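You operate a simulated robot arm through the tools that you are given. There is no shell and no other tool. Be economical: measure what you need, move in short steps, check, and stop when the job is done.

Carry out the task below with a simulated two-armed robot. There is one attempt and no reset: what you move stays moved.

## Task
Clean the ioniser's emitters and restart it.
Fine: it shows DIRTY; switch it off, run the emitter cleaner knob across and back, switch on, and leave it running once it shows CLEAN. Where these are worked on the way, their far stop is far enough and under half their travel is too little: emitter cleaner knob.

The check looks at the end state, three seconds after you hand in, the way a careful person would. Anything else that was tipped, shoved, dropped, spilled or broken makes it a failure.

## Robot
Two 7-joint arms with fingered hands on one trunk that stands fixed in place. Base frame: the origin is at the foot of the trunk, x ahead of it, y to its left, z up; the work surface is at about z = 920. Lengths are in mm, angles in rad, forces in N, time in s.
The left shoulder is at [30, 119, 1269], the right one opposite. With the tool pointing down near the work surface each hand reaches from about 100 to 740 mm from the base axis, measured 20 degrees to its own side. Payload 3.8 kg a hand.
Tool frame (each hand has its own): the origin (TCP) lies between the finger pads and is the grasp point; the fingertips stand 25 mm ahead of it; z points along the fingers, y is the line along which they close. Largest opening 88 mm; the body of the gripper starts 29 mm behind the TCP. The gripper is a hand of 4 fingers: y runs from the thumb to the fingers, the wrist lies at [-13, -106, -174] in the tool frame.
Orientation is that of the tool frame in the base frame, as [roll, pitch, yaw] about the fixed x, y, z axes, in that order (R = Rz(yaw) Ry(pitch) Rx(roll)). With the fingers straight down and the wrist toward the robot, the tool's x, y and z point along [0, 1, 0], [1, 0, 0] and [0, 0, -1] of the base frame.

## Interface
- The arms move only by the tool servo_tool. It takes "left_targets", "right_targets" or both (then of equal length, played together; a hand with none holds still); each is text: rows parted by semicolons, each of 6 numbers parted by spaces: the turn, a rotation vector about the tool's x, y, z in rad, then the shift along the tool's x, y, z in mm. In form: rx ry rz tx ty tz; .... A call has 1 to 10 rows; each row shifts and turns the commanded pose from where the row before left it, along the tool's axes as they then stand. A row lasts 0.2 s, in which the tool goes at most 50 mm and 0.15 rad; a call with a longer step from one row to the next is refused whole. Where a pose cannot be reached the arm comes as near as it can. A force on the tool above 40 N (or 10 N above the force at the start of the call, whichever is more), or a blocked arm, ends the call early, and 0.2 s more pass. In this call time passes only in rows, and 0.2 s behind the last. It gives the time, the measured TCP pose, the force on the tool (base axes), the opening and the grip force at its end, in the units of the frame above (readings bear some noise), with the torque about the TCP (base axes, N m) and any sound that the robot's microphone picked up, and new pictures: "show" is both (left out), scene, wrist or none (wrist: the cameras of the hands that moved).
- Cameras (640 x 400 px; columns grow to the right, rows downward): "scene" is now at [35.2, -57.9, 1820.9]; the picture's right is [-0.75, -0.66, 0.00], its down [-0.48, 0.54, -0.69] and it looks along [0.46, -0.52, -0.72] (base axes); focal length 324 px, centre (320, 200). "left" rides on the left gripper at [-64, -83, -98] in its tool frame; the picture's right is [-0.62, -0.37, 0.69], its down [0.71, -0.63, 0.30] and it looks along [0.32, 0.68, 0.65] (tool axes); focal length 265 px, centre (320, 200). "right" rides on the right gripper at [64, -83, -98] in its tool frame; the picture's right is [-0.62, 0.37, -0.69], its down [-0.71, -0.63, 0.30] and it looks along [-0.32, 0.68, 0.65] (tool axes); focal length 265 px, centre (320, 200). There is no depth. A picture from a camera that has moved, and an enlarged one, comes with that camera's place and axes in the base frame and with its lens.
- lift_body(by): slides the trunk up (or, below 0, down) by that many mm; the arms and the scene camera ride with it, the base frame stays. It gives what a move gives, with no picture.
- finger_targets(index, middle, ring, thumb_bend, thumb_turn, hand): sets how far each is bent, from 0 (flat) to 1 (curled in); at 0.3 the hand is open as for a grip, at 0.7 the pads meet at the TCP. One left out holds its place. A second passes; each finger stops where it meets its share of the squeeze, and holds until it gets a number again. It is the only way to open and close the hand. It gives what a move gives, with no picture; readings hold the bend of each and the force on the fingers (four entries, about 0 where the hand has none), thumb and palm. thumb_turn goes from beside the hand (0) to across from the fingers (1), as for a grip.
- aim_head(pan, tilt): turns the head with the scene camera to pan (to the left, within 2.094 rad either way) and tilt (down, from -0.506 to 1.204), counted from straight ahead of the robot. It gives what a move gives, and a new picture of the scene camera.
- close_up(camera, box): a new picture of the part [left, top, right, bottom] of that camera's present view, enlarged. The clock stands still meanwhile.
- sign_off(): hands the job in; it is judged then, once.

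Work in short steps. Places have to be worked out from the pictures, the camera data and where the tool is seen: move nearer, look again, correct. Check each grasp and each placing, and mend what went wrong. You have 120 turns and 200 pictures in all, those below and enlarged ones among them. Open the grippers and draw the arms clear of the work before you hand the job in, unless the task says otherwise; then end with one line.

The tools are called as a command line: name --argument value ..., lists and objects as JSON in quotes. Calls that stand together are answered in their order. servo_tool: Moves the arms, as the interface text tells. Its arguments: {"type":"object","properties":{"left_targets":{"type":"string"},"right_targets":{"type":"string"},"show":{"type":"string","enum":["both","scene","wrist","none"]}},"required":[]} The other tools are called the same way: lift_body (by) slides the trunk up or down; finger_targets (index, middle, ring, thumb_bend, thumb_turn, hand) moves the fingers one by one; aim_head (pan, tilt) turns the head that bears the scene camera; close_up (camera, box) takes an enlarged picture of a part of a camera's view; sign_off () hands the job in.

At the start:

```text
time: 0.0
left_tool_pos: [538.9, -92.2, 1425.2]
left_tool_rot: [3.141, 0.0, 1.571]
left_wrist_force: [-0.4, 0.3, 0.5]
left_ft_torque: [0.0, 0.0, -0.01]
left_gripper_width: 87.7
left_gripper_force: 0.1
left_shape: jaw
left_bend: [0.3, 0.3, 0.3, 0.3, 0.98]
left_finger forces: [0.0, 0.0, 0.1, 0.1, 0.0, 0.0]
right_tool_pos: [410.8, -428.5, 1405.8]
right_tool_rot: [-3.141, -0.001, 1.571]
right_wrist_force: [0.3, 0.5, 0.4]
right_ft_torque: [-0.01, 0.01, -0.01]
right_gripper_width: 87.5
right_gripper_force: 0.0
right_shape: jaw
right_bend: [0.3, 0.3, 0.3, 0.3, 0.98]
right_finger forces: [0.0, 0.0, 0.0, 0.0, 0.0, 0.1]
trunk travel left (down, up): [-425.0, 165.0]
head pan, tilt: [-0.848, 0.808]
```

scene: 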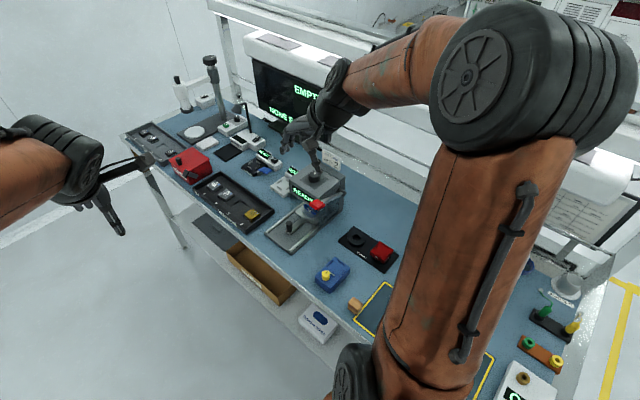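
right: 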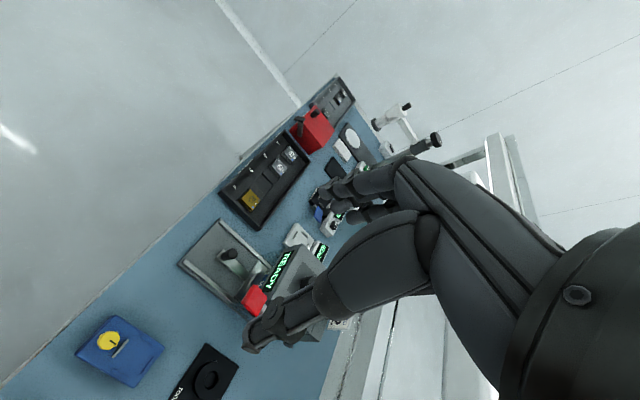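
left: 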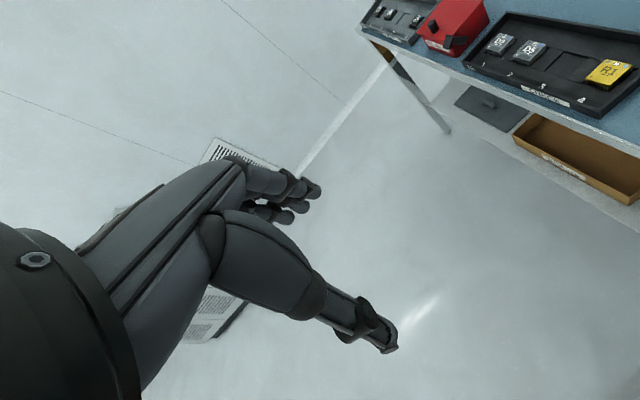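

The bench lies ahead-right; I need to find the ioniser. I take close-ups of the scene and a different head angle.

close_up --camera "scene" --box '[120, 80, 280, 180]'

close_up --camera "scene" --box '[240, 140, 400, 240]'

close_up --camera "scene" --box '[480, 270, 640, 400]'

```text
4.00 times, centred on (200, 130) of scene
camera zoom: at [35.2, -57.9, 1820.9], right [-0.75, -0.66, 0.0], down [-0.48, 0.54, -0.69], along [0.46, -0.52, -0.72], focal length 1296 px, centre (800, 480)
```

zoom: 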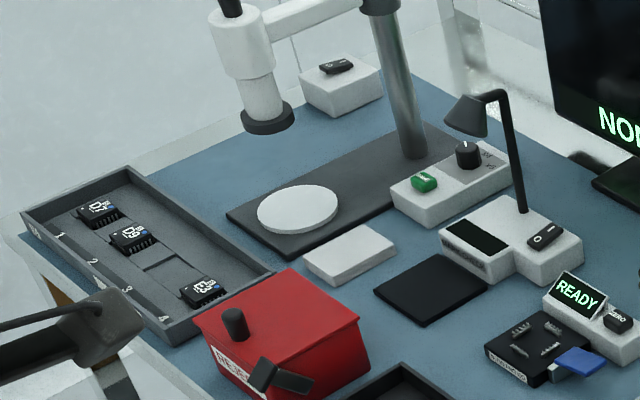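

```text
4.00 times, centred on (320, 190) of scene
camera zoom: at [35.2, -57.9, 1820.9], right [-0.75, -0.66, 0.0], down [-0.48, 0.54, -0.69], along [0.46, -0.52, -0.72], focal length 1296 px, centre (320, 240)
```

zoom: 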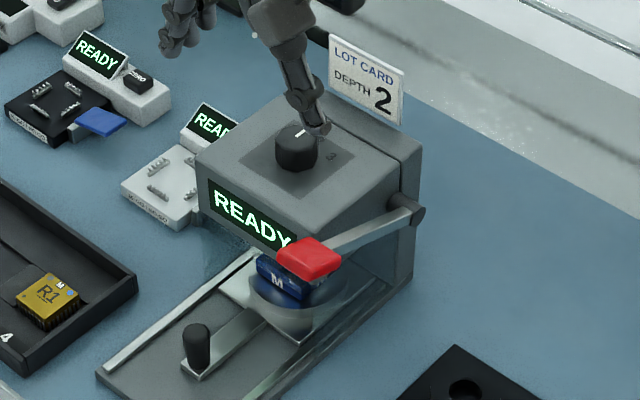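

```text
3.08 times, centred on (560, 335) of scene
camera zoom: at [35.2, -57.9, 1820.9], right [-0.75, -0.66, 0.0], down [-0.48, 0.54, -0.69], along [0.46, -0.52, -0.72], focal length 997 px, centre (-418, -215)
```

zoom: 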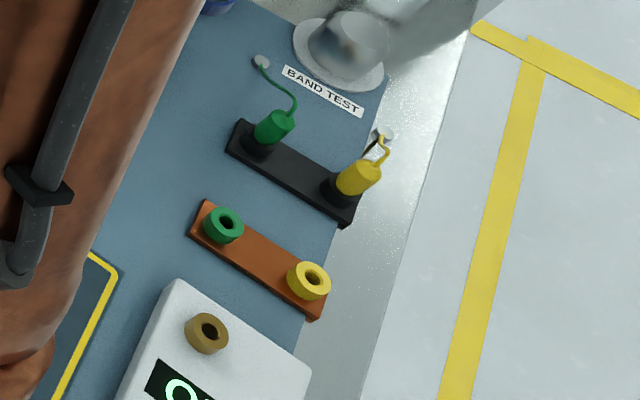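

The ioniser isn't obvious yet; it could be the overhead white bar. I turn the head up and further along.

aim_head --pan -0.6 --tilt 0.35

aim_head --pan -1.35 --tilt 0.5

```text
time: 0.9
left_tool_pos: [537.8, -91.9, 1425.1]
left_tool_rot: [3.141, 0.0, 1.571]
left_wrist_force: [0.3, -0.5, 0.5]
left_ft_torque: [-0.03, -0.02, 0.02]
left_gripper_width: 87.6
left_gripper_force: 0.1
left_shape: jaw
left_bend: [0.3, 0.3, 0.3, 0.3, 0.98]
left_finger forces: [0.0, 0.0, 0.1, 0.0, 0.1, 0.1]
right_tool_pos: [411.2, -428.8, 1405.5]
right_tool_rot: [3.142, 0.001, 1.57]
right_wrist_force: [-0.4, 0.8, -1.4]
right_ft_torque: [-0.03, -0.03, 0.02]
right_gripper_width: 87.6
right_gripper_force: 0.0
right_shape: jaw
right_bend: [0.3, 0.3, 0.3, 0.3, 0.98]
right_finger forces: [0.1, 0.1, 0.0, 0.1, 0.1, 0.1]
trunk travel left (down, up): [-425.0, 165.0]
head pan, tilt: [-0.6, 0.351]
camera scene: at [58.9, -50.4, 1861.2], right [-0.57, -0.82, 0.0], down [-0.28, 0.19, -0.94], along [0.77, -0.53, -0.34], focal length 324 px, centre (320, 200)
```

scene: 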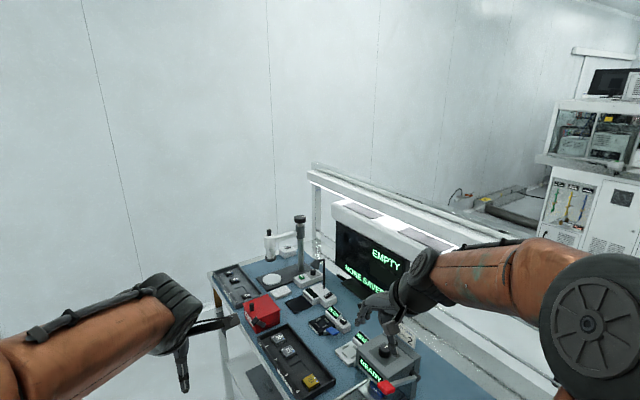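

```text
time: 2.0
left_tool_pos: [537.2, -92.0, 1423.5]
left_tool_rot: [-3.141, -0.001, 1.571]
left_wrist_force: [0.0, -0.2, -0.9]
left_ft_torque: [-0.02, 0.01, 0.02]
left_gripper_width: 87.6
left_gripper_force: 0.0
left_shape: jaw
left_bend: [0.3, 0.3, 0.3, 0.3, 0.98]
left_finger forces: [0.0, 0.0, 0.1, 0.2, 0.1, 0.0]
right_tool_pos: [410.6, -429.6, 1405.5]
right_tool_rot: [-3.14, 0.0, 1.571]
right_wrist_force: [0.0, 0.4, 0.9]
right_ft_torque: [-0.02, 0.01, 0.0]
right_gripper_width: 87.8
right_gripper_force: 0.0
right_shape: jaw
right_bend: [0.3, 0.3, 0.3, 0.3, 0.98]
right_finger forces: [0.0, 0.0, 0.1, 0.0, 0.0, 0.0]
trunk travel left (down, up): [-425.0, 165.0]
head pan, tilt: [-1.349, 0.499]
camera scene: at [2.2, -86.5, 1847.6], right [-0.98, -0.22, 0.0], down [-0.11, 0.47, -0.88], along [0.19, -0.86, -0.48], focal length 324 px, centre (320, 200)
```

scene: 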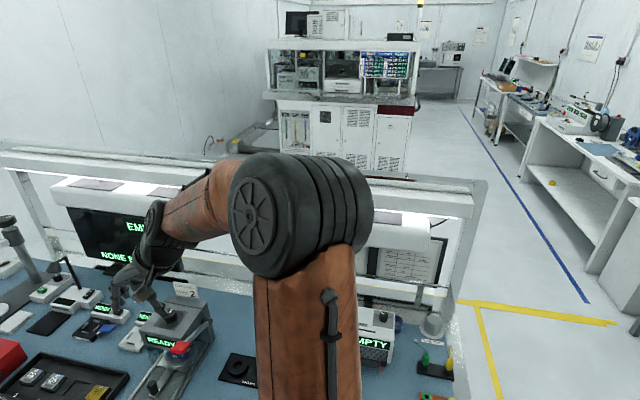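

Something with vents sits behind the right arm. I move the right hand up and leftward, then look again.

servo_tool --right_targets "0 0 0 30 -30 0;0 0 0 30 -30 0;0 0 0 30 -30 0;0 0 0 30 -30 0;0 0 0 30 -30 0" --show "scene"

aim_head --pan -1.5 --tilt 0.85

```text
time: 3.2
left_tool_pos: [536.3, -90.8, 1424.2]
left_tool_rot: [3.14, 0.0, 1.573]
left_wrist_force: [0.2, 0.7, -0.6]
left_ft_torque: [-0.04, 0.01, -0.04]
left_gripper_width: 87.6
left_gripper_force: 0.0
left_shape: jaw
left_bend: [0.3, 0.3, 0.3, 0.3, 0.98]
left_finger forces: [0.0, 0.1, 0.0, 0.0, 0.1, 0.0]
right_tool_pos: [264.0, -282.4, 1414.8]
right_tool_rot: [3.14, 0.001, 1.571]
right_wrist_force: [0.1, 1.3, -0.3]
right_ft_torque: [0.02, -0.02, 0.01]
right_gripper_width: 87.5
right_gripper_force: 0.1
right_shape: jaw
right_bend: [0.3, 0.3, 0.3, 0.3, 0.98]
right_finger forces: [0.1, 0.1, 0.0, 0.1, 0.0, 0.0]
right hand out of reach, approached as far as the arm can: row 5
trunk travel left (down, up): [-425.0, 165.0]
head pan, tilt: [-1.349, 0.499]
camera scene: at [0.2, -84.9, 1847.7], right [-0.98, -0.22, 0.0], down [-0.1, 0.47, -0.88], along [0.19, -0.86, -0.48], focal length 324 px, centre (320, 200)
```

scene: 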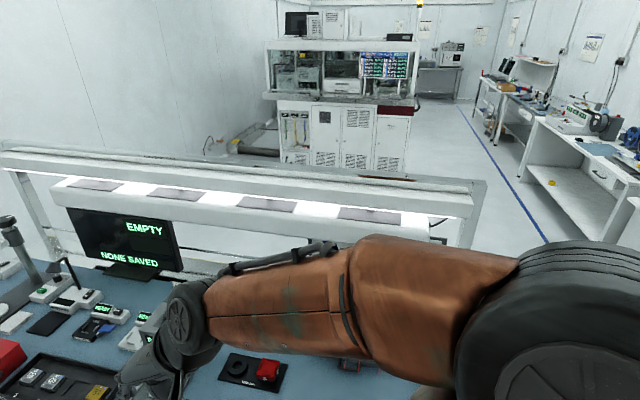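

```text
time: 4.0
left_tool_pos: [539.2, -91.9, 1424.4]
left_tool_rot: [3.141, 0.001, 1.572]
left_wrist_force: [-0.4, 0.6, -0.3]
left_ft_torque: [0.02, 0.0, 0.01]
left_gripper_width: 87.6
left_gripper_force: 0.1
left_shape: jaw
left_bend: [0.3, 0.3, 0.3, 0.3, 0.98]
left_finger forces: [0.1, 0.1, 0.1, 0.0, 0.0, 0.0]
right_tool_pos: [265.1, -284.6, 1413.3]
right_tool_rot: [-3.14, -0.001, 1.573]
right_wrist_force: [0.0, 0.6, -0.1]
right_ft_torque: [0.02, -0.01, 0.04]
right_gripper_width: 87.4
right_gripper_force: 0.1
right_shape: jaw
right_bend: [0.3, 0.3, 0.3, 0.3, 0.98]
right_finger forces: [0.0, 0.0, 0.1, 0.0, 0.0, 0.0]
trunk travel left (down, up): [-425.0, 165.0]
head pan, tilt: [-1.499, 0.85]
camera scene: at [-11.9, -76.1, 1817.7], right [-1.0, -0.07, 0.0], down [-0.05, 0.75, -0.66], along [0.05, -0.66, -0.75], focal length 324 px, centre (320, 200)
```

scene: 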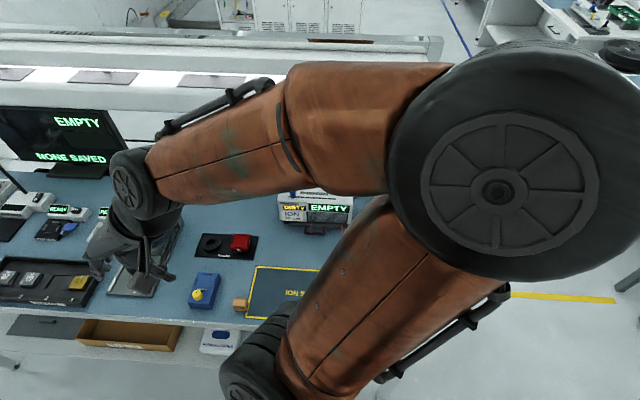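

A white box labelled ION... sits at about (60, -790), behind the arm. I zoom in.

close_up --camera "scene" --box '[265, 175, 365, 250]'

```text
5.33 times, centred on (315, 212) of scene
camera zoom: at [-11.9, -76.1, 1817.7], right [-1.0, -0.07, 0.0], down [-0.05, 0.75, -0.66], along [0.05, -0.66, -0.75], focal length 1728 px, centre (347, 133)
```

zoom: 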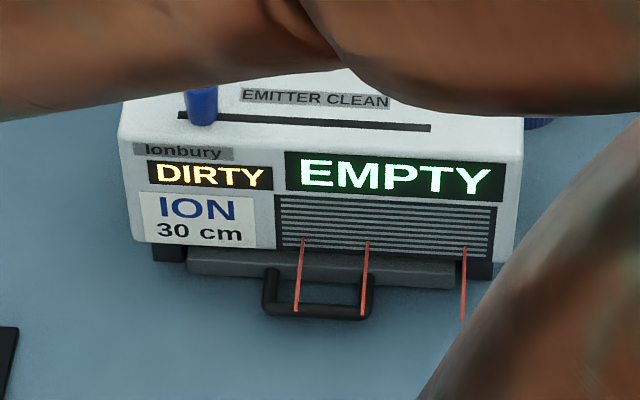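

That is the ioniser: DIRTY, blue cleaner knob in a slot at its left end. I need to see its switch, so I move the right hand out toward the bench while turning it to face the bench (-y).

servo_tool --right_targets "0 0 0 -45 0 0;0 0 0 -45 0 0;0 0 0.15 -45 0 0;0 0 0.15 -40 0 0;0 0 0.15 -30 0 0;0 0 0.15 0 0 0;0 0 0.15 0 0 0;0 0 0.15 0 0 0;0 0 0.15 0 0 0;0 0 0.15 0 0 0" --show "both"

```text
time: 6.2
left_tool_pos: [539.6, -91.7, 1424.0]
left_tool_rot: [3.141, 0.001, 1.57]
left_wrist_force: [-0.3, 0.8, 0.8]
left_ft_torque: [0.02, 0.02, 0.0]
left_gripper_width: 87.8
left_gripper_force: 0.0
left_shape: jaw
left_bend: [0.3, 0.3, 0.3, 0.3, 0.98]
left_finger forces: [0.0, 0.0, 0.1, 0.0, 0.1, 0.1]
right_tool_pos: [252.4, -486.1, 1411.6]
right_tool_rot: [-3.141, 0.003, 0.37]
right_wrist_force: [-0.2, 0.8, -1.8]
right_ft_torque: [-0.01, 0.02, 0.0]
right_gripper_width: 87.8
right_gripper_force: 0.0
right_shape: jaw
right_bend: [0.3, 0.3, 0.3, 0.3, 0.98]
right_finger forces: [0.0, 0.0, 0.0, 0.0, 0.0, 0.0]
trunk travel left (down, up): [-425.0, 165.0]
head pan, tilt: [-1.499, 0.85]
camera scene: at [-11.3, -75.3, 1817.7], right [-1.0, -0.07, 0.0], down [-0.05, 0.75, -0.66], along [0.05, -0.66, -0.75], focal length 324 px, centre (320, 200)
camera right: at [281.9, -387.9, 1510.3], right [-0.44, -0.57, 0.69], down [-0.89, 0.33, -0.3], along [-0.06, -0.75, -0.65], focal length 265 px, centre (320, 200)
```

scene: 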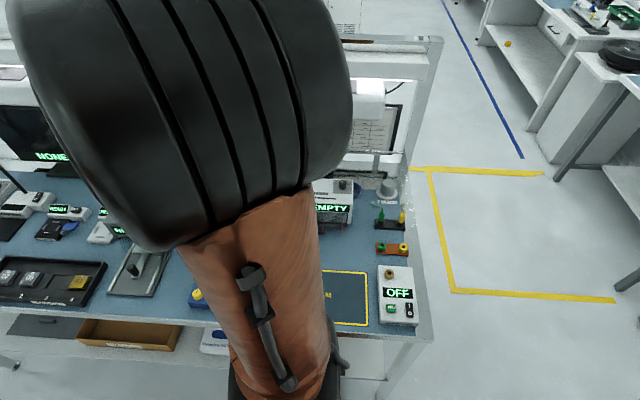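
right: 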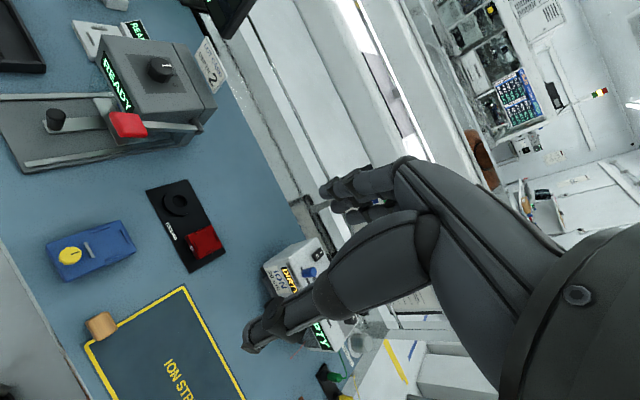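

The wrist camera sees the ioniser top; I enlarge both views.

close_up --camera "right" --box '[250, 225, 350, 300]'

close_up --camera "scene" --box '[305, 170, 425, 260]'

```text
5.33 times, centred on (300, 262) of right
camera zoom: at [281.9, -387.9, 1510.3], right [-0.44, -0.57, 0.69], down [-0.89, 0.33, -0.3], along [-0.06, -0.75, -0.65], focal length 1416 px, centre (427, -133)
```

zoom: 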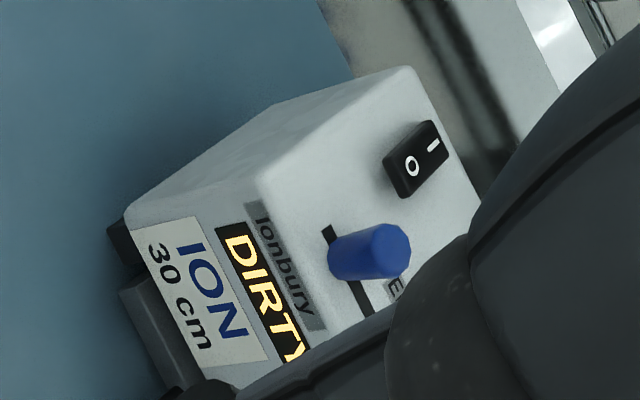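

```text
4.44 times, centred on (365, 215) of scene
camera zoom: at [-11.3, -75.3, 1817.7], right [-1.0, -0.07, 0.0], down [-0.05, 0.75, -0.66], along [0.05, -0.66, -0.75], focal length 1440 px, centre (120, 133)
```

zoom: 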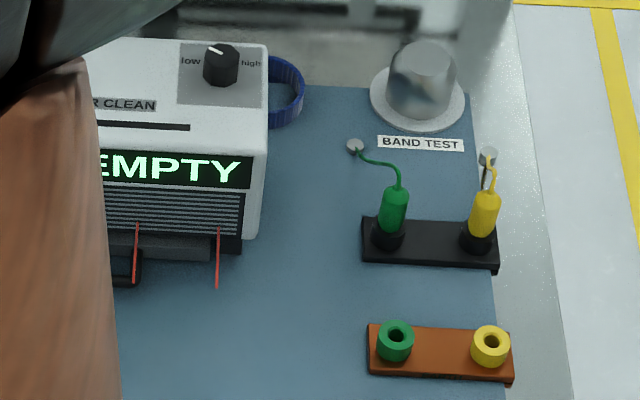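

The ioniser top is at about z≈1040, x from -67 to 172, front at y≈-745; knob near (126,-764), rocker (O front, I rear) behind it. I finish turning the hand and move nearer above.

servo_tool --right_targets "0 0 0.123 0 0 0;0 0 0.123 0 0 0;0 0 0.123 0 0 0;0 0 0 -30 20 0;0 0 0 -30 20 0;0 0 0 -30 20 20;0 0 0 -20 20 25" --show "both"

```text
time: 7.8
left_tool_pos: [538.1, -93.4, 1424.9]
left_tool_rot: [-3.141, -0.002, 1.572]
left_wrist_force: [0.5, 0.1, 0.0]
left_ft_torque: [0.0, -0.01, -0.02]
left_gripper_width: 87.4
left_gripper_force: 0.1
left_shape: jaw
left_bend: [0.3, 0.3, 0.3, 0.3, 0.98]
left_finger forces: [0.0, 0.0, 0.1, 0.0, 0.0, 0.0]
right_tool_pos: [141.3, -569.5, 1365.9]
right_tool_rot: [-3.139, 0.0, 0.002]
right_wrist_force: [-0.5, -0.2, -0.4]
right_ft_torque: [0.01, -0.01, -0.01]
right_gripper_width: 87.7
right_gripper_force: 0.1
right_shape: jaw
right_bend: [0.3, 0.3, 0.3, 0.3, 0.98]
right_finger forces: [0.1, 0.0, 0.0, 0.0, 0.0, 0.1]
trunk travel left (down, up): [-425.0, 165.0]
head pan, tilt: [-1.499, 0.85]
camera scene: at [-12.7, -78.1, 1817.5], right [-1.0, -0.07, 0.0], down [-0.05, 0.75, -0.66], along [0.05, -0.66, -0.75], focal length 324 px, centre (320, 200)
camera right: at [204.4, -488.3, 1463.5], right [-0.62, -0.37, 0.69], down [-0.72, 0.63, -0.3], along [-0.32, -0.68, -0.66], focal length 265 px, centre (320, 200)
```

scene: 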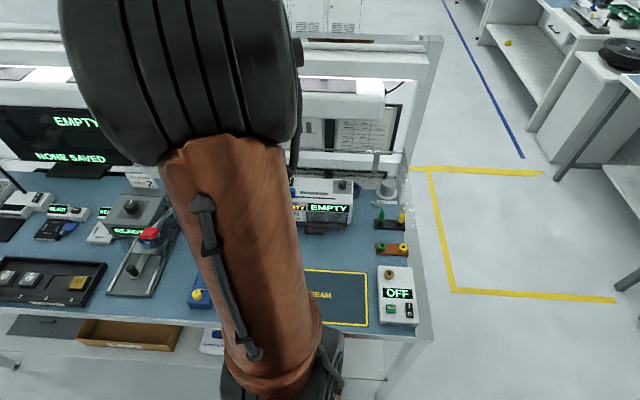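
right: 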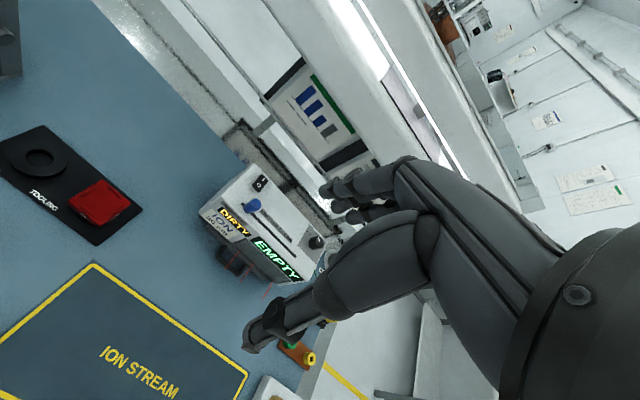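

Now the wrist camera sees the whole device; enlarge it.

close_up --camera "right" --box '[185, 155, 345, 255]'

close_up --camera "scene" --box '[280, 165, 376, 225]'

```text
4.00 times, centred on (265, 205) of right
camera zoom: at [204.4, -488.3, 1463.5], right [-0.62, -0.37, 0.69], down [-0.72, 0.63, -0.3], along [-0.32, -0.68, -0.66], focal length 1062 px, centre (540, 180)
```

zoom: 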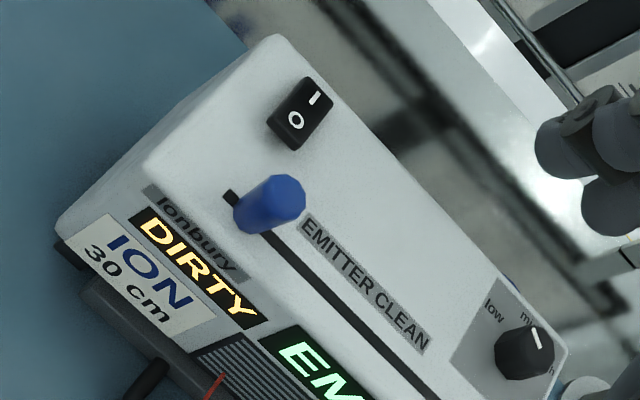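

```text
6.67 times, centred on (328, 195) of scene
camera zoom: at [-12.7, -78.1, 1817.5], right [-1.0, -0.07, 0.0], down [-0.05, 0.75, -0.66], along [0.05, -0.66, -0.75], focal length 2160 px, centre (267, 233)
```

zoom: 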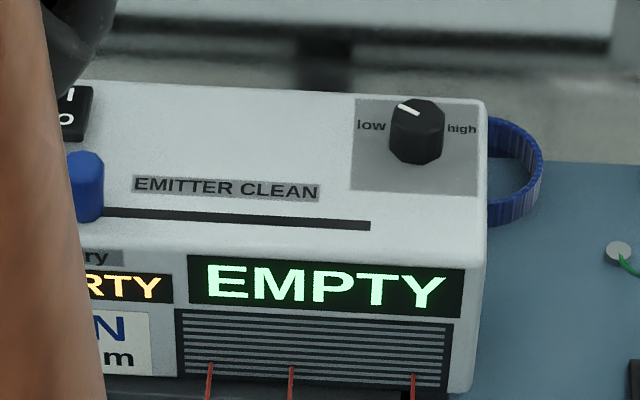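

Rocker: O end ≈(137,-818), I end ≈(137,-840), z≈1046; knob ≈(121,-765), top z≈1072, slot runs to x≈-13. I shape a pointing index: curl the other fingers, and look.

finger_targets --hand "right" --index 0.5 --middle 1 --ring 1 --thumb_bend 1 --thumb_turn 0.5

close_up --camera "right" --box '[160, 100, 480, 400]'

```text
time: 8.8
left_tool_pos: [538.7, -91.6, 1424.3]
left_tool_rot: [-3.141, 0.001, 1.57]
left_wrist_force: [-0.3, -0.3, 0.6]
left_ft_torque: [0.0, 0.02, -0.03]
left_gripper_width: 87.6
left_gripper_force: 0.1
left_shape: jaw
left_bend: [0.3, 0.3, 0.3, 0.3, 0.98]
left_finger forces: [0.1, 0.0, 0.1, 0.1, 0.0, 0.0]
right_tool_pos: [141.1, -566.2, 1367.0]
right_tool_rot: [3.141, 0.0, 0.001]
right_wrist_force: [0.4, -0.5, -1.1]
right_ft_torque: [0.02, 0.0, -0.03]
right_gripper_width: 28.5
right_gripper_force: 0.0
right_shape: fingers
right_bend: [0.5, 1.0, 1.0, 1.0, 0.51]
right_finger forces: [0.1, 0.0, 0.0, 0.0, 0.0, 0.0]
trunk travel left (down, up): [-425.0, 165.0]
head pan, tilt: [-1.499, 0.85]
```

```text
1.33 times, centred on (320, 250) of right
camera zoom: at [205.1, -486.3, 1464.3], right [-0.62, -0.37, 0.69], down [-0.72, 0.63, -0.3], along [-0.32, -0.68, -0.65], focal length 354 px, centre (320, 133)
```

zoom: 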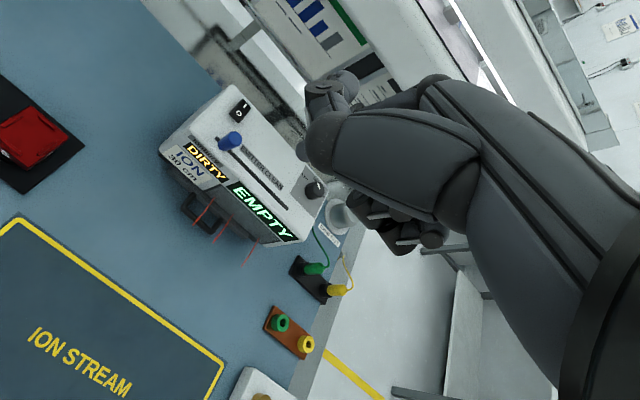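

I enlarge the hand to identify the index tip.

close_up --camera "right" --box '[280, 130, 440, 300]'

aim_head --pan -1.2 --tilt 0.75

```text
2.35 times, centred on (360, 215) of right
camera zoom: at [205.1, -486.3, 1464.3], right [-0.62, -0.37, 0.69], down [-0.72, 0.63, -0.3], along [-0.32, -0.68, -0.65], focal length 624 px, centre (226, 165)
```

zoom: 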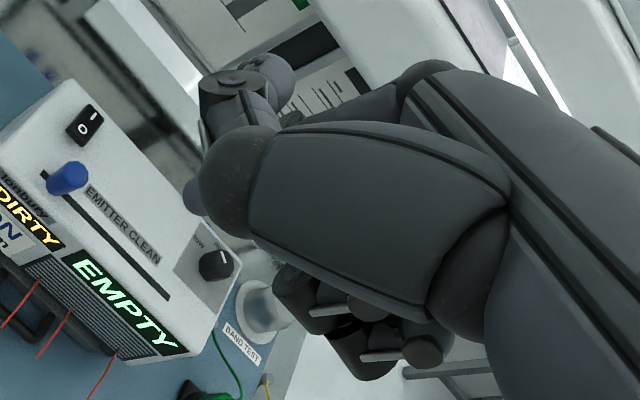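

```text
time: 9.6
left_tool_pos: [538.8, -90.8, 1424.2]
left_tool_rot: [3.141, 0.001, 1.57]
left_wrist_force: [0.0, -0.6, 0.0]
left_ft_torque: [0.0, 0.01, 0.03]
left_gripper_width: 87.6
left_gripper_force: 0.0
left_shape: jaw
left_bend: [0.3, 0.3, 0.3, 0.3, 0.98]
left_finger forces: [0.0, 0.0, 0.0, 0.0, 0.0, 0.0]
right_tool_pos: [141.0, -567.0, 1367.5]
right_tool_rot: [3.141, 0.001, 0.0]
right_wrist_force: [-0.5, 0.0, -0.3]
right_ft_torque: [-0.01, 0.0, -0.01]
right_gripper_width: 28.4
right_gripper_force: 0.1
right_shape: fingers
right_bend: [0.5, 1.0, 1.0, 1.0, 0.51]
right_finger forces: [0.0, 0.1, 0.0, 0.0, 0.0, 0.0]
trunk travel left (down, up): [-425.0, 165.0]
head pan, tilt: [-1.201, 0.75]
camera scene: at [11.9, -75.0, 1825.6], right [-0.93, -0.36, 0.0], down [-0.25, 0.64, -0.73], along [0.26, -0.68, -0.68], focal length 324 px, centre (320, 200)
```

scene: 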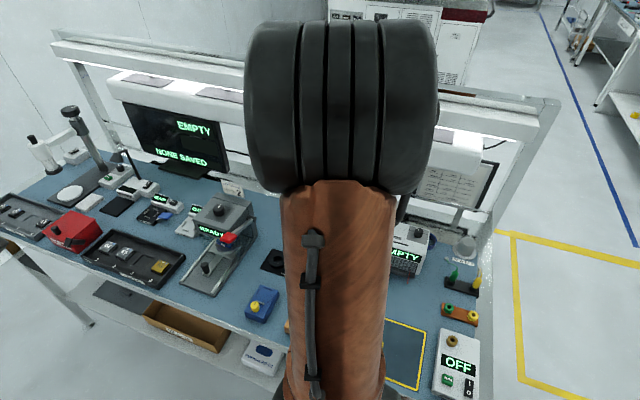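

The arm hides the hand from the head camera. I try the middle finger as the pointer (known at tool x≈0), thumb swung to the side.

finger_targets --hand "right" --index 1 --middle 0.6 --ring 1 --thumb_bend 0.3 --thumb_turn 0

close_up --camera "right" --box '[160, 100, 480, 300]'

```text
time: 10.6
left_tool_pos: [537.9, -91.3, 1424.2]
left_tool_rot: [3.14, 0.0, 1.571]
left_wrist_force: [0.7, -0.1, -0.6]
left_ft_torque: [-0.01, 0.0, 0.03]
left_gripper_width: 87.4
left_gripper_force: 0.1
left_shape: jaw
left_bend: [0.3, 0.3, 0.3, 0.3, 0.98]
left_finger forces: [0.0, 0.0, 0.0, 0.0, 0.0, 0.1]
right_tool_pos: [140.3, -568.0, 1365.4]
right_tool_rot: [3.142, -0.001, 0.002]
right_wrist_force: [0.2, 1.2, 0.1]
right_ft_torque: [0.01, 0.0, 0.0]
right_gripper_width: 75.4
right_gripper_force: 0.0
right_shape: fingers
right_bend: [1.0, 0.6, 1.0, 0.3, 0.0]
right_finger forces: [0.0, 0.0, 0.0, 0.1, 0.0, 0.0]
trunk travel left (down, up): [-425.0, 165.0]
head pan, tilt: [-1.201, 0.75]
```

```text
2.00 times, centred on (320, 200) of right
camera zoom: at [205.0, -486.2, 1464.4], right [-0.62, -0.37, 0.69], down [-0.72, 0.63, -0.3], along [-0.32, -0.68, -0.65], focal length 531 px, centre (320, 200)
```

zoom: 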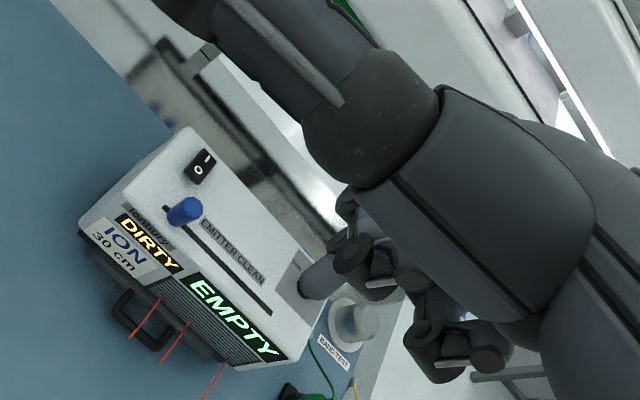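

The middle fingertip appears at about tool (-3, 10, 23), with the thumb out of the way. I approach halfway toward above the rocker.

servo_tool --right_targets "0 0 0 0 30 30;0 0 0 0 30 30;0 0 0 0 30 30;0 0 0 0 30 30;0 0 0 0 30 30;0 0 0 0 30 30" --show "both"

```text
time: 12.0
left_tool_pos: [539.5, -92.8, 1423.4]
left_tool_rot: [-3.142, -0.002, 1.57]
left_wrist_force: [-0.1, 0.3, 0.2]
left_ft_torque: [-0.02, -0.01, -0.03]
left_gripper_width: 87.6
left_gripper_force: 0.1
left_shape: jaw
left_bend: [0.3, 0.3, 0.3, 0.3, 0.98]
left_finger forces: [0.0, 0.1, 0.0, 0.0, 0.0, 0.0]
right_tool_pos: [142.6, -748.0, 1186.0]
right_tool_rot: [3.141, 0.002, 0.003]
right_wrist_force: [-0.7, -0.8, -0.2]
right_ft_torque: [0.01, 0.03, 0.04]
right_gripper_width: 75.3
right_gripper_force: 0.0
right_shape: fingers
right_bend: [1.0, 0.6, 1.0, 0.3, 0.0]
right_finger forces: [0.0, 0.0, 0.0, 0.0, 0.0, 0.1]
trunk travel left (down, up): [-425.0, 165.0]
head pan, tilt: [-1.201, 0.75]
camera scene: at [12.9, -76.8, 1825.6], right [-0.93, -0.36, 0.0], down [-0.25, 0.64, -0.73], along [0.26, -0.68, -0.68], focal length 324 px, centre (320, 200)
camera right: at [206.0, -667.4, 1284.5], right [-0.62, -0.37, 0.69], down [-0.72, 0.63, -0.3], along [-0.32, -0.68, -0.65], focal length 265 px, centre (320, 200)
```

scene: 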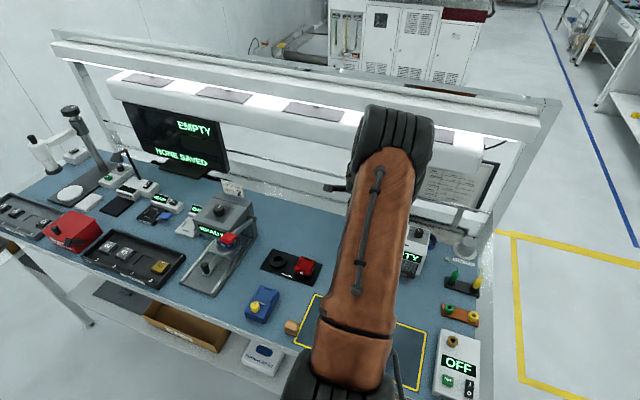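
right: 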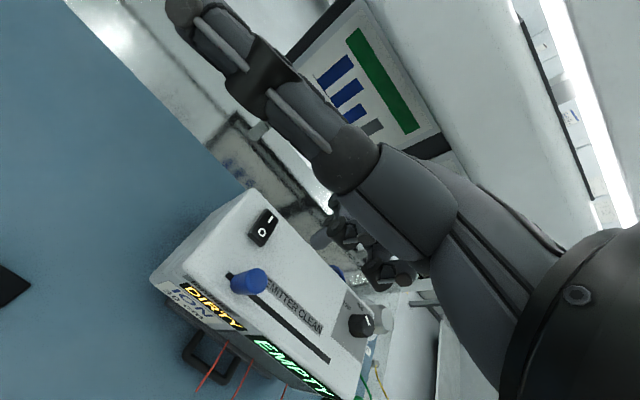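

Updated: O end ≈ (133,-815). I move so the fingertip sits ~40 mm above it.

servo_tool --right_targets "0 0 0 -3 28 20;0 0 0 -3 29 25;0 0 0 0 0 25" --show "both"

close_up --camera "right" --box '[200, 150, 440, 300]'

```text
time: 12.8
left_tool_pos: [539.2, -90.7, 1423.9]
left_tool_rot: [-3.142, 0.0, 1.571]
left_wrist_force: [0.5, 0.6, -0.3]
left_ft_torque: [-0.05, -0.03, -0.02]
left_gripper_width: 87.6
left_gripper_force: 0.2
left_shape: jaw
left_bend: [0.3, 0.3, 0.3, 0.3, 0.98]
left_finger forces: [0.1, 0.1, 0.1, 0.0, 0.1, 0.0]
right_tool_pos: [138.6, -804.6, 1118.5]
right_tool_rot: [3.14, 0.001, 0.003]
right_wrist_force: [-0.4, 0.1, -0.5]
right_ft_torque: [-0.03, -0.02, 0.0]
right_gripper_width: 75.6
right_gripper_force: 0.0
right_shape: fingers
right_bend: [1.0, 0.6, 1.0, 0.3, 0.0]
right_finger forces: [0.0, 0.0, 0.1, 0.0, 0.0, 0.0]
trunk travel left (down, up): [-425.0, 165.0]
head pan, tilt: [-1.201, 0.75]
camera scene: at [12.5, -74.3, 1825.7], right [-0.93, -0.36, 0.0], down [-0.25, 0.64, -0.73], along [0.26, -0.68, -0.68], focal length 324 px, centre (320, 200)
camera right: at [201.9, -723.3, 1216.5], right [-0.62, -0.37, 0.69], down [-0.72, 0.63, -0.3], along [-0.32, -0.69, -0.65], focal length 265 px, centre (320, 200)
```

scene: 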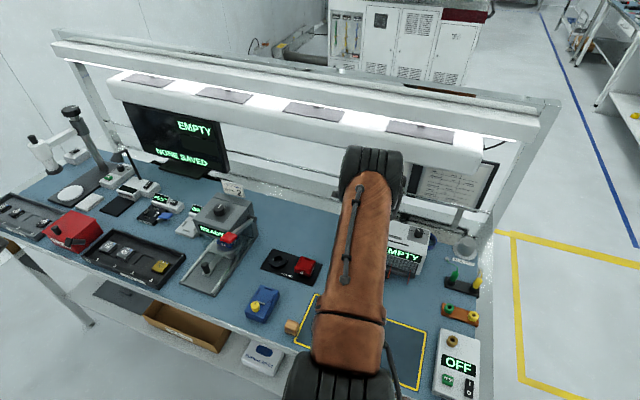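
right: 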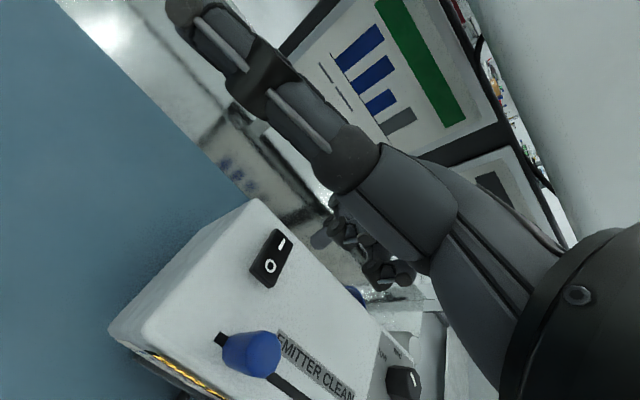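

```text
2.67 times, centred on (320, 225) of right
camera zoom: at [201.9, -723.3, 1216.5], right [-0.62, -0.37, 0.69], down [-0.72, 0.63, -0.3], along [-0.32, -0.69, -0.65], focal length 708 px, centre (320, 133)
```

zoom: 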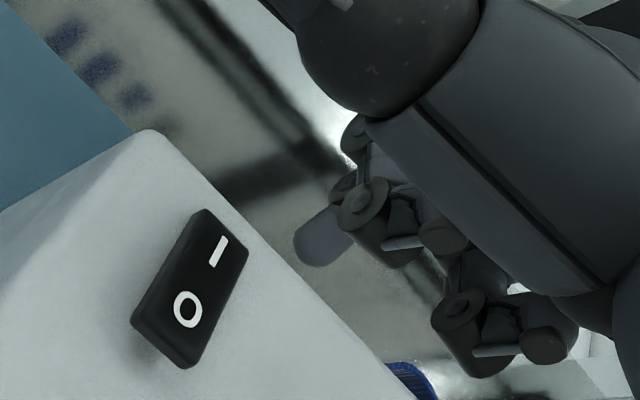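

The fingertip looks well aligned with the rocker's O half. I descend 32 mm and check.

servo_tool --right_targets "0 0 0 -3 -2 16;0 0 0 0 0 16" --show "none"

close_up --camera "right" --box '[200, 150, 440, 300]'

```text
time: 13.4
left_tool_pos: [537.6, -88.3, 1424.4]
left_tool_rot: [-3.141, 0.001, 1.571]
left_wrist_force: [-0.1, 0.5, -0.1]
left_ft_torque: [-0.02, 0.0, 0.0]
left_gripper_width: 87.5
left_gripper_force: 0.2
left_shape: jaw
left_bend: [0.3, 0.3, 0.3, 0.3, 0.98]
left_finger forces: [0.1, 0.0, 0.0, 0.0, 0.0, 0.0]
right_tool_pos: [134.5, -803.7, 1091.6]
right_tool_rot: [3.132, 0.0, 0.004]
right_wrist_force: [-0.6, -4.0, 16.0]
right_ft_torque: [-0.38, 0.14, 0.02]
right_gripper_width: 75.0
right_gripper_force: 8.6
right_shape: fingers
right_bend: [1.0, 0.58, 1.0, 0.3, 0.0]
right_finger forces: [0.0, 16.9, 0.0, 0.0, 0.0, 0.1]
trunk travel left (down, up): [-425.0, 165.0]
head pan, tilt: [-1.201, 0.75]
```

```text
2.67 times, centred on (320, 225) of right
camera zoom: at [197.6, -721.7, 1188.1], right [-0.62, -0.36, 0.7], down [-0.72, 0.62, -0.31], along [-0.32, -0.69, -0.65], focal length 708 px, centre (320, 133)
```

zoom: 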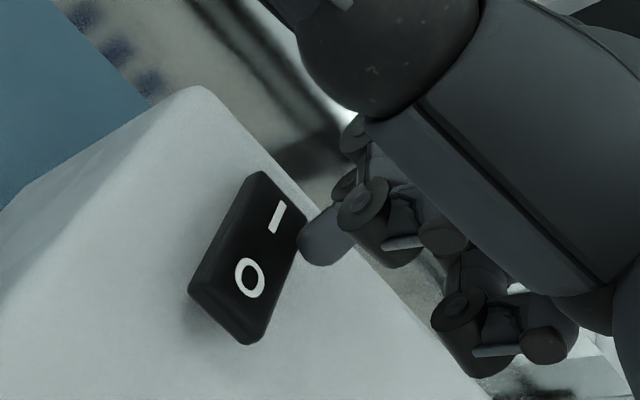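

Contact came early: the finger rests on the housing at ≈(117,-827,1054), so the housing is higher than I thought and the tip offset is ≈(-17,23,37). I rise, shift +15 x and 23 mm toward the robot, and re-check.

servo_tool --right_targets "0 0 0 0 0 -20;0 0 0 15 -23 0" --show "none"

close_up --camera "right" --box '[200, 150, 440, 300]'

```text
time: 14.0
left_tool_pos: [540.1, -89.4, 1422.6]
left_tool_rot: [-3.14, 0.002, 1.572]
left_wrist_force: [0.0, 0.3, 0.0]
left_ft_torque: [-0.03, 0.03, -0.01]
left_gripper_width: 87.4
left_gripper_force: 0.1
left_shape: jaw
left_bend: [0.3, 0.3, 0.3, 0.3, 0.98]
left_finger forces: [0.1, 0.0, 0.0, 0.0, 0.0, 0.0]
right_tool_pos: [149.7, -777.3, 1105.1]
right_tool_rot: [-3.14, 0.003, 0.001]
right_wrist_force: [1.3, 1.2, 0.7]
right_ft_torque: [0.01, -0.01, 0.0]
right_gripper_width: 75.5
right_gripper_force: 0.0
right_shape: fingers
right_bend: [1.0, 0.6, 1.0, 0.3, 0.0]
right_finger forces: [0.0, 0.1, 0.1, 0.1, 0.1, 0.0]
trunk travel left (down, up): [-425.0, 165.0]
head pan, tilt: [-1.201, 0.75]
```

```text
2.67 times, centred on (320, 225) of right
camera zoom: at [213.8, -696.0, 1203.3], right [-0.62, -0.37, 0.69], down [-0.72, 0.63, -0.3], along [-0.32, -0.68, -0.65], focal length 708 px, centre (320, 133)
```

zoom: 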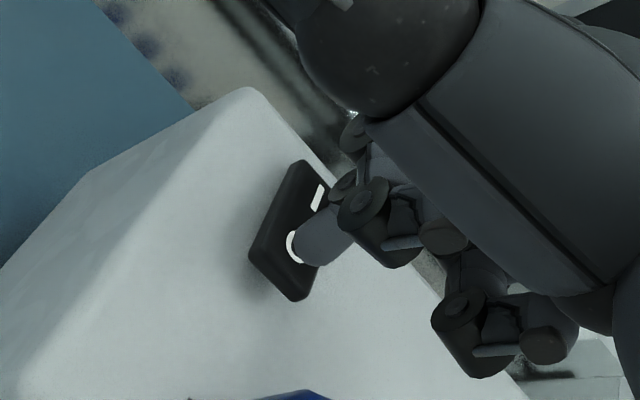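

The tip now covers the O. I press down in small steps.

servo_tool --right_targets "0 0 0 0 0 4;0 0 0 0 0 4;0 0 0 0 0 4;0 0 0 0 0 3" --show "none"

close_up --camera "right" --box '[200, 150, 440, 300]'

```text
time: 15.0
left_tool_pos: [538.1, -89.8, 1424.2]
left_tool_rot: [-3.141, 0.001, 1.57]
left_wrist_force: [0.4, -0.4, 0.5]
left_ft_torque: [0.0, 0.0, -0.01]
left_gripper_width: 87.8
left_gripper_force: 0.0
left_shape: jaw
left_bend: [0.3, 0.3, 0.3, 0.3, 0.98]
left_finger forces: [0.1, 0.0, 0.0, 0.0, 0.0, 0.1]
right_tool_pos: [149.0, -779.6, 1092.7]
right_tool_rot: [3.141, 0.0, 0.003]
right_wrist_force: [-0.4, -0.1, 2.7]
right_ft_torque: [-0.04, 0.03, -0.01]
right_gripper_width: 75.1
right_gripper_force: 1.6
right_shape: fingers
right_bend: [1.0, 0.6, 1.0, 0.3, 0.0]
right_finger forces: [0.0, 2.7, 0.0, 0.0, 0.1, 0.0]
trunk travel left (down, up): [-425.0, 165.0]
head pan, tilt: [-1.201, 0.75]
```

```text
2.67 times, centred on (320, 225) of right
camera zoom: at [212.3, -698.5, 1189.5], right [-0.62, -0.37, 0.69], down [-0.72, 0.63, -0.31], along [-0.32, -0.69, -0.65], focal length 708 px, centre (320, 133)
```

zoom: 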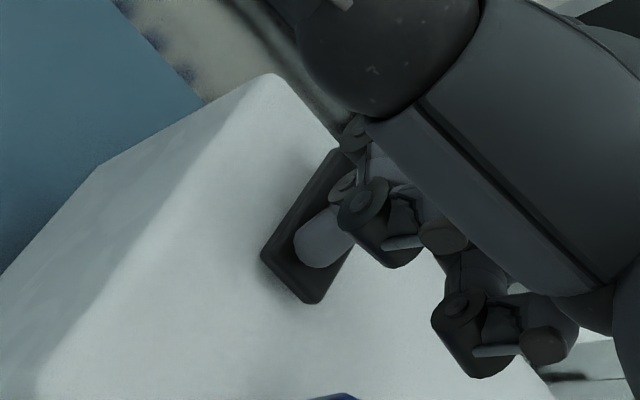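

Light contact (2.7 N) on the O half. I press a few more millimetres.

servo_tool --right_targets "0 0 0 0 0 3;0 0 0 0 0 3" --show "none"

servo_tool --right_targets "0 0 0 0 0 -20;0 0 0 0 -20 -30" --show "none"

close_up --camera "right" --box '[160, 150, 480, 350]'

close_up --camera "scene" --box '[370, 200, 450, 280]'

```text
time: 15.6
left_tool_pos: [537.5, -89.1, 1424.8]
left_tool_rot: [3.14, 0.002, 1.571]
left_wrist_force: [-0.2, 0.1, 0.8]
left_ft_torque: [0.01, 0.0, -0.01]
left_gripper_width: 87.5
left_gripper_force: 0.1
left_shape: jaw
left_bend: [0.3, 0.3, 0.3, 0.3, 0.98]
left_finger forces: [0.1, 0.1, 0.0, 0.0, 0.0, 0.0]
right_tool_pos: [148.8, -781.1, 1087.4]
right_tool_rot: [3.134, -0.001, 0.003]
right_wrist_force: [-0.2, -4.1, 20.2]
right_ft_torque: [-0.36, 0.13, 0.01]
right_gripper_width: 75.5
right_gripper_force: 9.6
right_shape: fingers
right_bend: [1.0, 0.6, 1.0, 0.3, 0.0]
right_finger forces: [0.1, 18.9, 0.1, 0.1, 0.1, 0.1]
trunk travel left (down, up): [-425.0, 165.0]
head pan, tilt: [-1.201, 0.75]
```

```text
time: 16.2
left_tool_pos: [538.5, -87.8, 1423.4]
left_tool_rot: [-3.141, 0.001, 1.571]
left_wrist_force: [0.6, 0.6, -0.1]
left_ft_torque: [-0.03, -0.04, -0.02]
left_gripper_width: 87.7
left_gripper_force: 0.0
left_shape: jaw
left_bend: [0.3, 0.3, 0.3, 0.3, 0.98]
left_finger forces: [0.0, 0.0, 0.0, 0.0, 0.0, 0.0]
right_tool_pos: [148.7, -754.5, 1135.9]
right_tool_rot: [-3.141, 0.0, 0.002]
right_wrist_force: [-0.4, 0.7, -0.1]
right_ft_torque: [-0.01, -0.04, -0.01]
right_gripper_width: 75.4
right_gripper_force: 0.1
right_shape: fingers
right_bend: [1.0, 0.6, 1.0, 0.3, 0.0]
right_finger forces: [0.1, 0.0, 0.1, 0.0, 0.1, 0.1]
trunk travel left (down, up): [-425.0, 165.0]
head pan, tilt: [-1.201, 0.75]
```

```text
2.00 times, centred on (320, 250) of right
camera zoom: at [212.8, -674.3, 1234.5], right [-0.62, -0.37, 0.69], down [-0.72, 0.63, -0.3], along [-0.32, -0.68, -0.65], focal length 531 px, centre (320, 100)
```

zoom: 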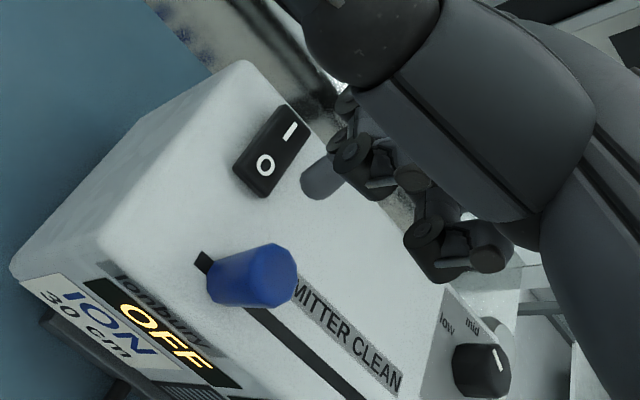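

```text
5.00 times, centred on (410, 240) of scene
camera zoom: at [12.0, -71.8, 1825.8], right [-0.93, -0.36, 0.0], down [-0.25, 0.63, -0.73], along [0.26, -0.68, -0.68], focal length 1620 px, centre (-130, 0)
```

zoom: 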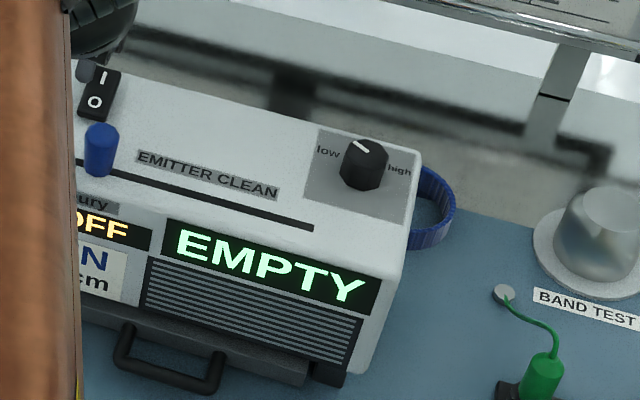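

The display reads OFF. Knob top is at (122,-755,1085). I position the fingertip on the knob's +x side (tip ≈(151,-755)), then lower.

servo_tool --right_targets "0 0 0 21 -22 0;0 0 0 0 0 18" --show "none"

close_up --camera "right" --box '[160, 150, 480, 350]'

```text
time: 16.8
left_tool_pos: [538.5, -91.6, 1423.9]
left_tool_rot: [3.141, 0.0, 1.57]
left_wrist_force: [0.0, 0.2, -0.8]
left_ft_torque: [-0.01, 0.02, 0.02]
left_gripper_width: 87.6
left_gripper_force: 0.1
left_shape: jaw
left_bend: [0.3, 0.3, 0.3, 0.3, 0.98]
left_finger forces: [0.0, 0.1, 0.0, 0.0, 0.0, 0.1]
right_tool_pos: [169.3, -737.2, 1117.5]
right_tool_rot: [3.142, -0.001, 0.001]
right_wrist_force: [0.2, 0.0, -0.5]
right_ft_torque: [-0.03, -0.01, -0.02]
right_gripper_width: 75.4
right_gripper_force: 0.1
right_shape: fingers
right_bend: [1.0, 0.6, 1.0, 0.3, 0.0]
right_finger forces: [0.0, 0.0, 0.0, 0.0, 0.1, 0.0]
trunk travel left (down, up): [-425.0, 165.0]
head pan, tilt: [-1.201, 0.75]
```

```text
2.00 times, centred on (320, 250) of right
camera zoom: at [233.8, -656.6, 1214.8], right [-0.62, -0.37, 0.69], down [-0.72, 0.63, -0.3], along [-0.32, -0.68, -0.65], focal length 531 px, centre (320, 100)
```

zoom: 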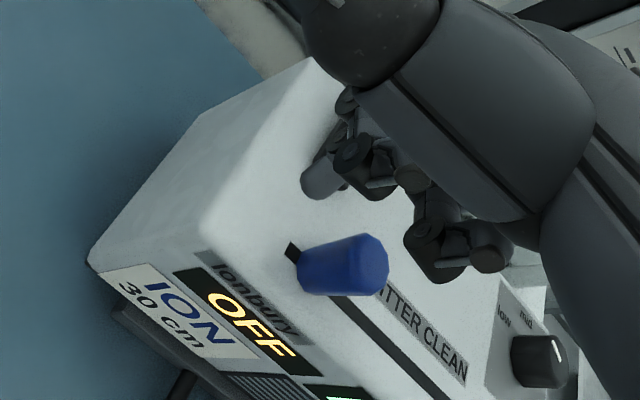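

Tip is at ≈(149,-764,1080). I shift 8 mm toward the robot and lower.

servo_tool --right_targets "0 0 0 2 -8 0;0 0 0 0 0 9;0 0 0 0 0 9" --show "none"

close_up --camera "right" --box '[160, 150, 480, 350]'

```text
time: 17.6
left_tool_pos: [538.5, -91.6, 1424.3]
left_tool_rot: [3.142, -0.001, 1.572]
left_wrist_force: [0.6, -0.4, 0.7]
left_ft_torque: [0.04, -0.03, -0.04]
left_gripper_width: 87.6
left_gripper_force: 0.0
left_shape: jaw
left_bend: [0.3, 0.3, 0.3, 0.3, 0.98]
left_finger forces: [0.0, 0.0, 0.0, 0.0, 0.0, 0.1]
right_tool_pos: [171.7, -731.2, 1097.9]
right_tool_rot: [3.141, 0.0, 0.003]
right_wrist_force: [0.4, 0.2, 0.0]
right_ft_torque: [-0.03, -0.02, 0.0]
right_gripper_width: 75.3
right_gripper_force: 0.1
right_shape: fingers
right_bend: [1.0, 0.6, 1.0, 0.3, 0.0]
right_finger forces: [0.0, 0.0, 0.0, 0.1, 0.0, 0.0]
trunk travel left (down, up): [-425.0, 165.0]
head pan, tilt: [-1.201, 0.75]
```

```text
2.00 times, centred on (320, 250) of right
camera zoom: at [235.3, -649.9, 1196.2], right [-0.62, -0.37, 0.69], down [-0.72, 0.63, -0.3], along [-0.32, -0.68, -0.65], focal length 531 px, centre (320, 100)
```

zoom: 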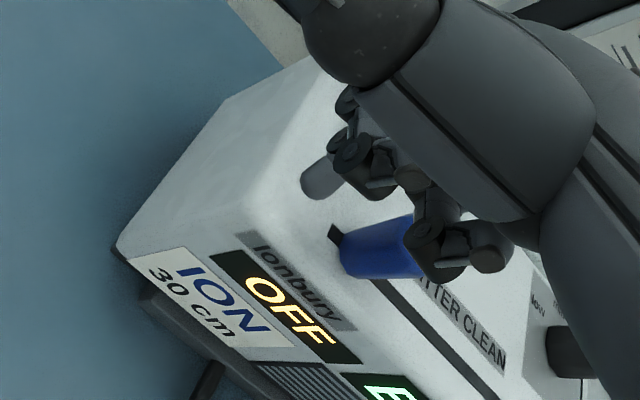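

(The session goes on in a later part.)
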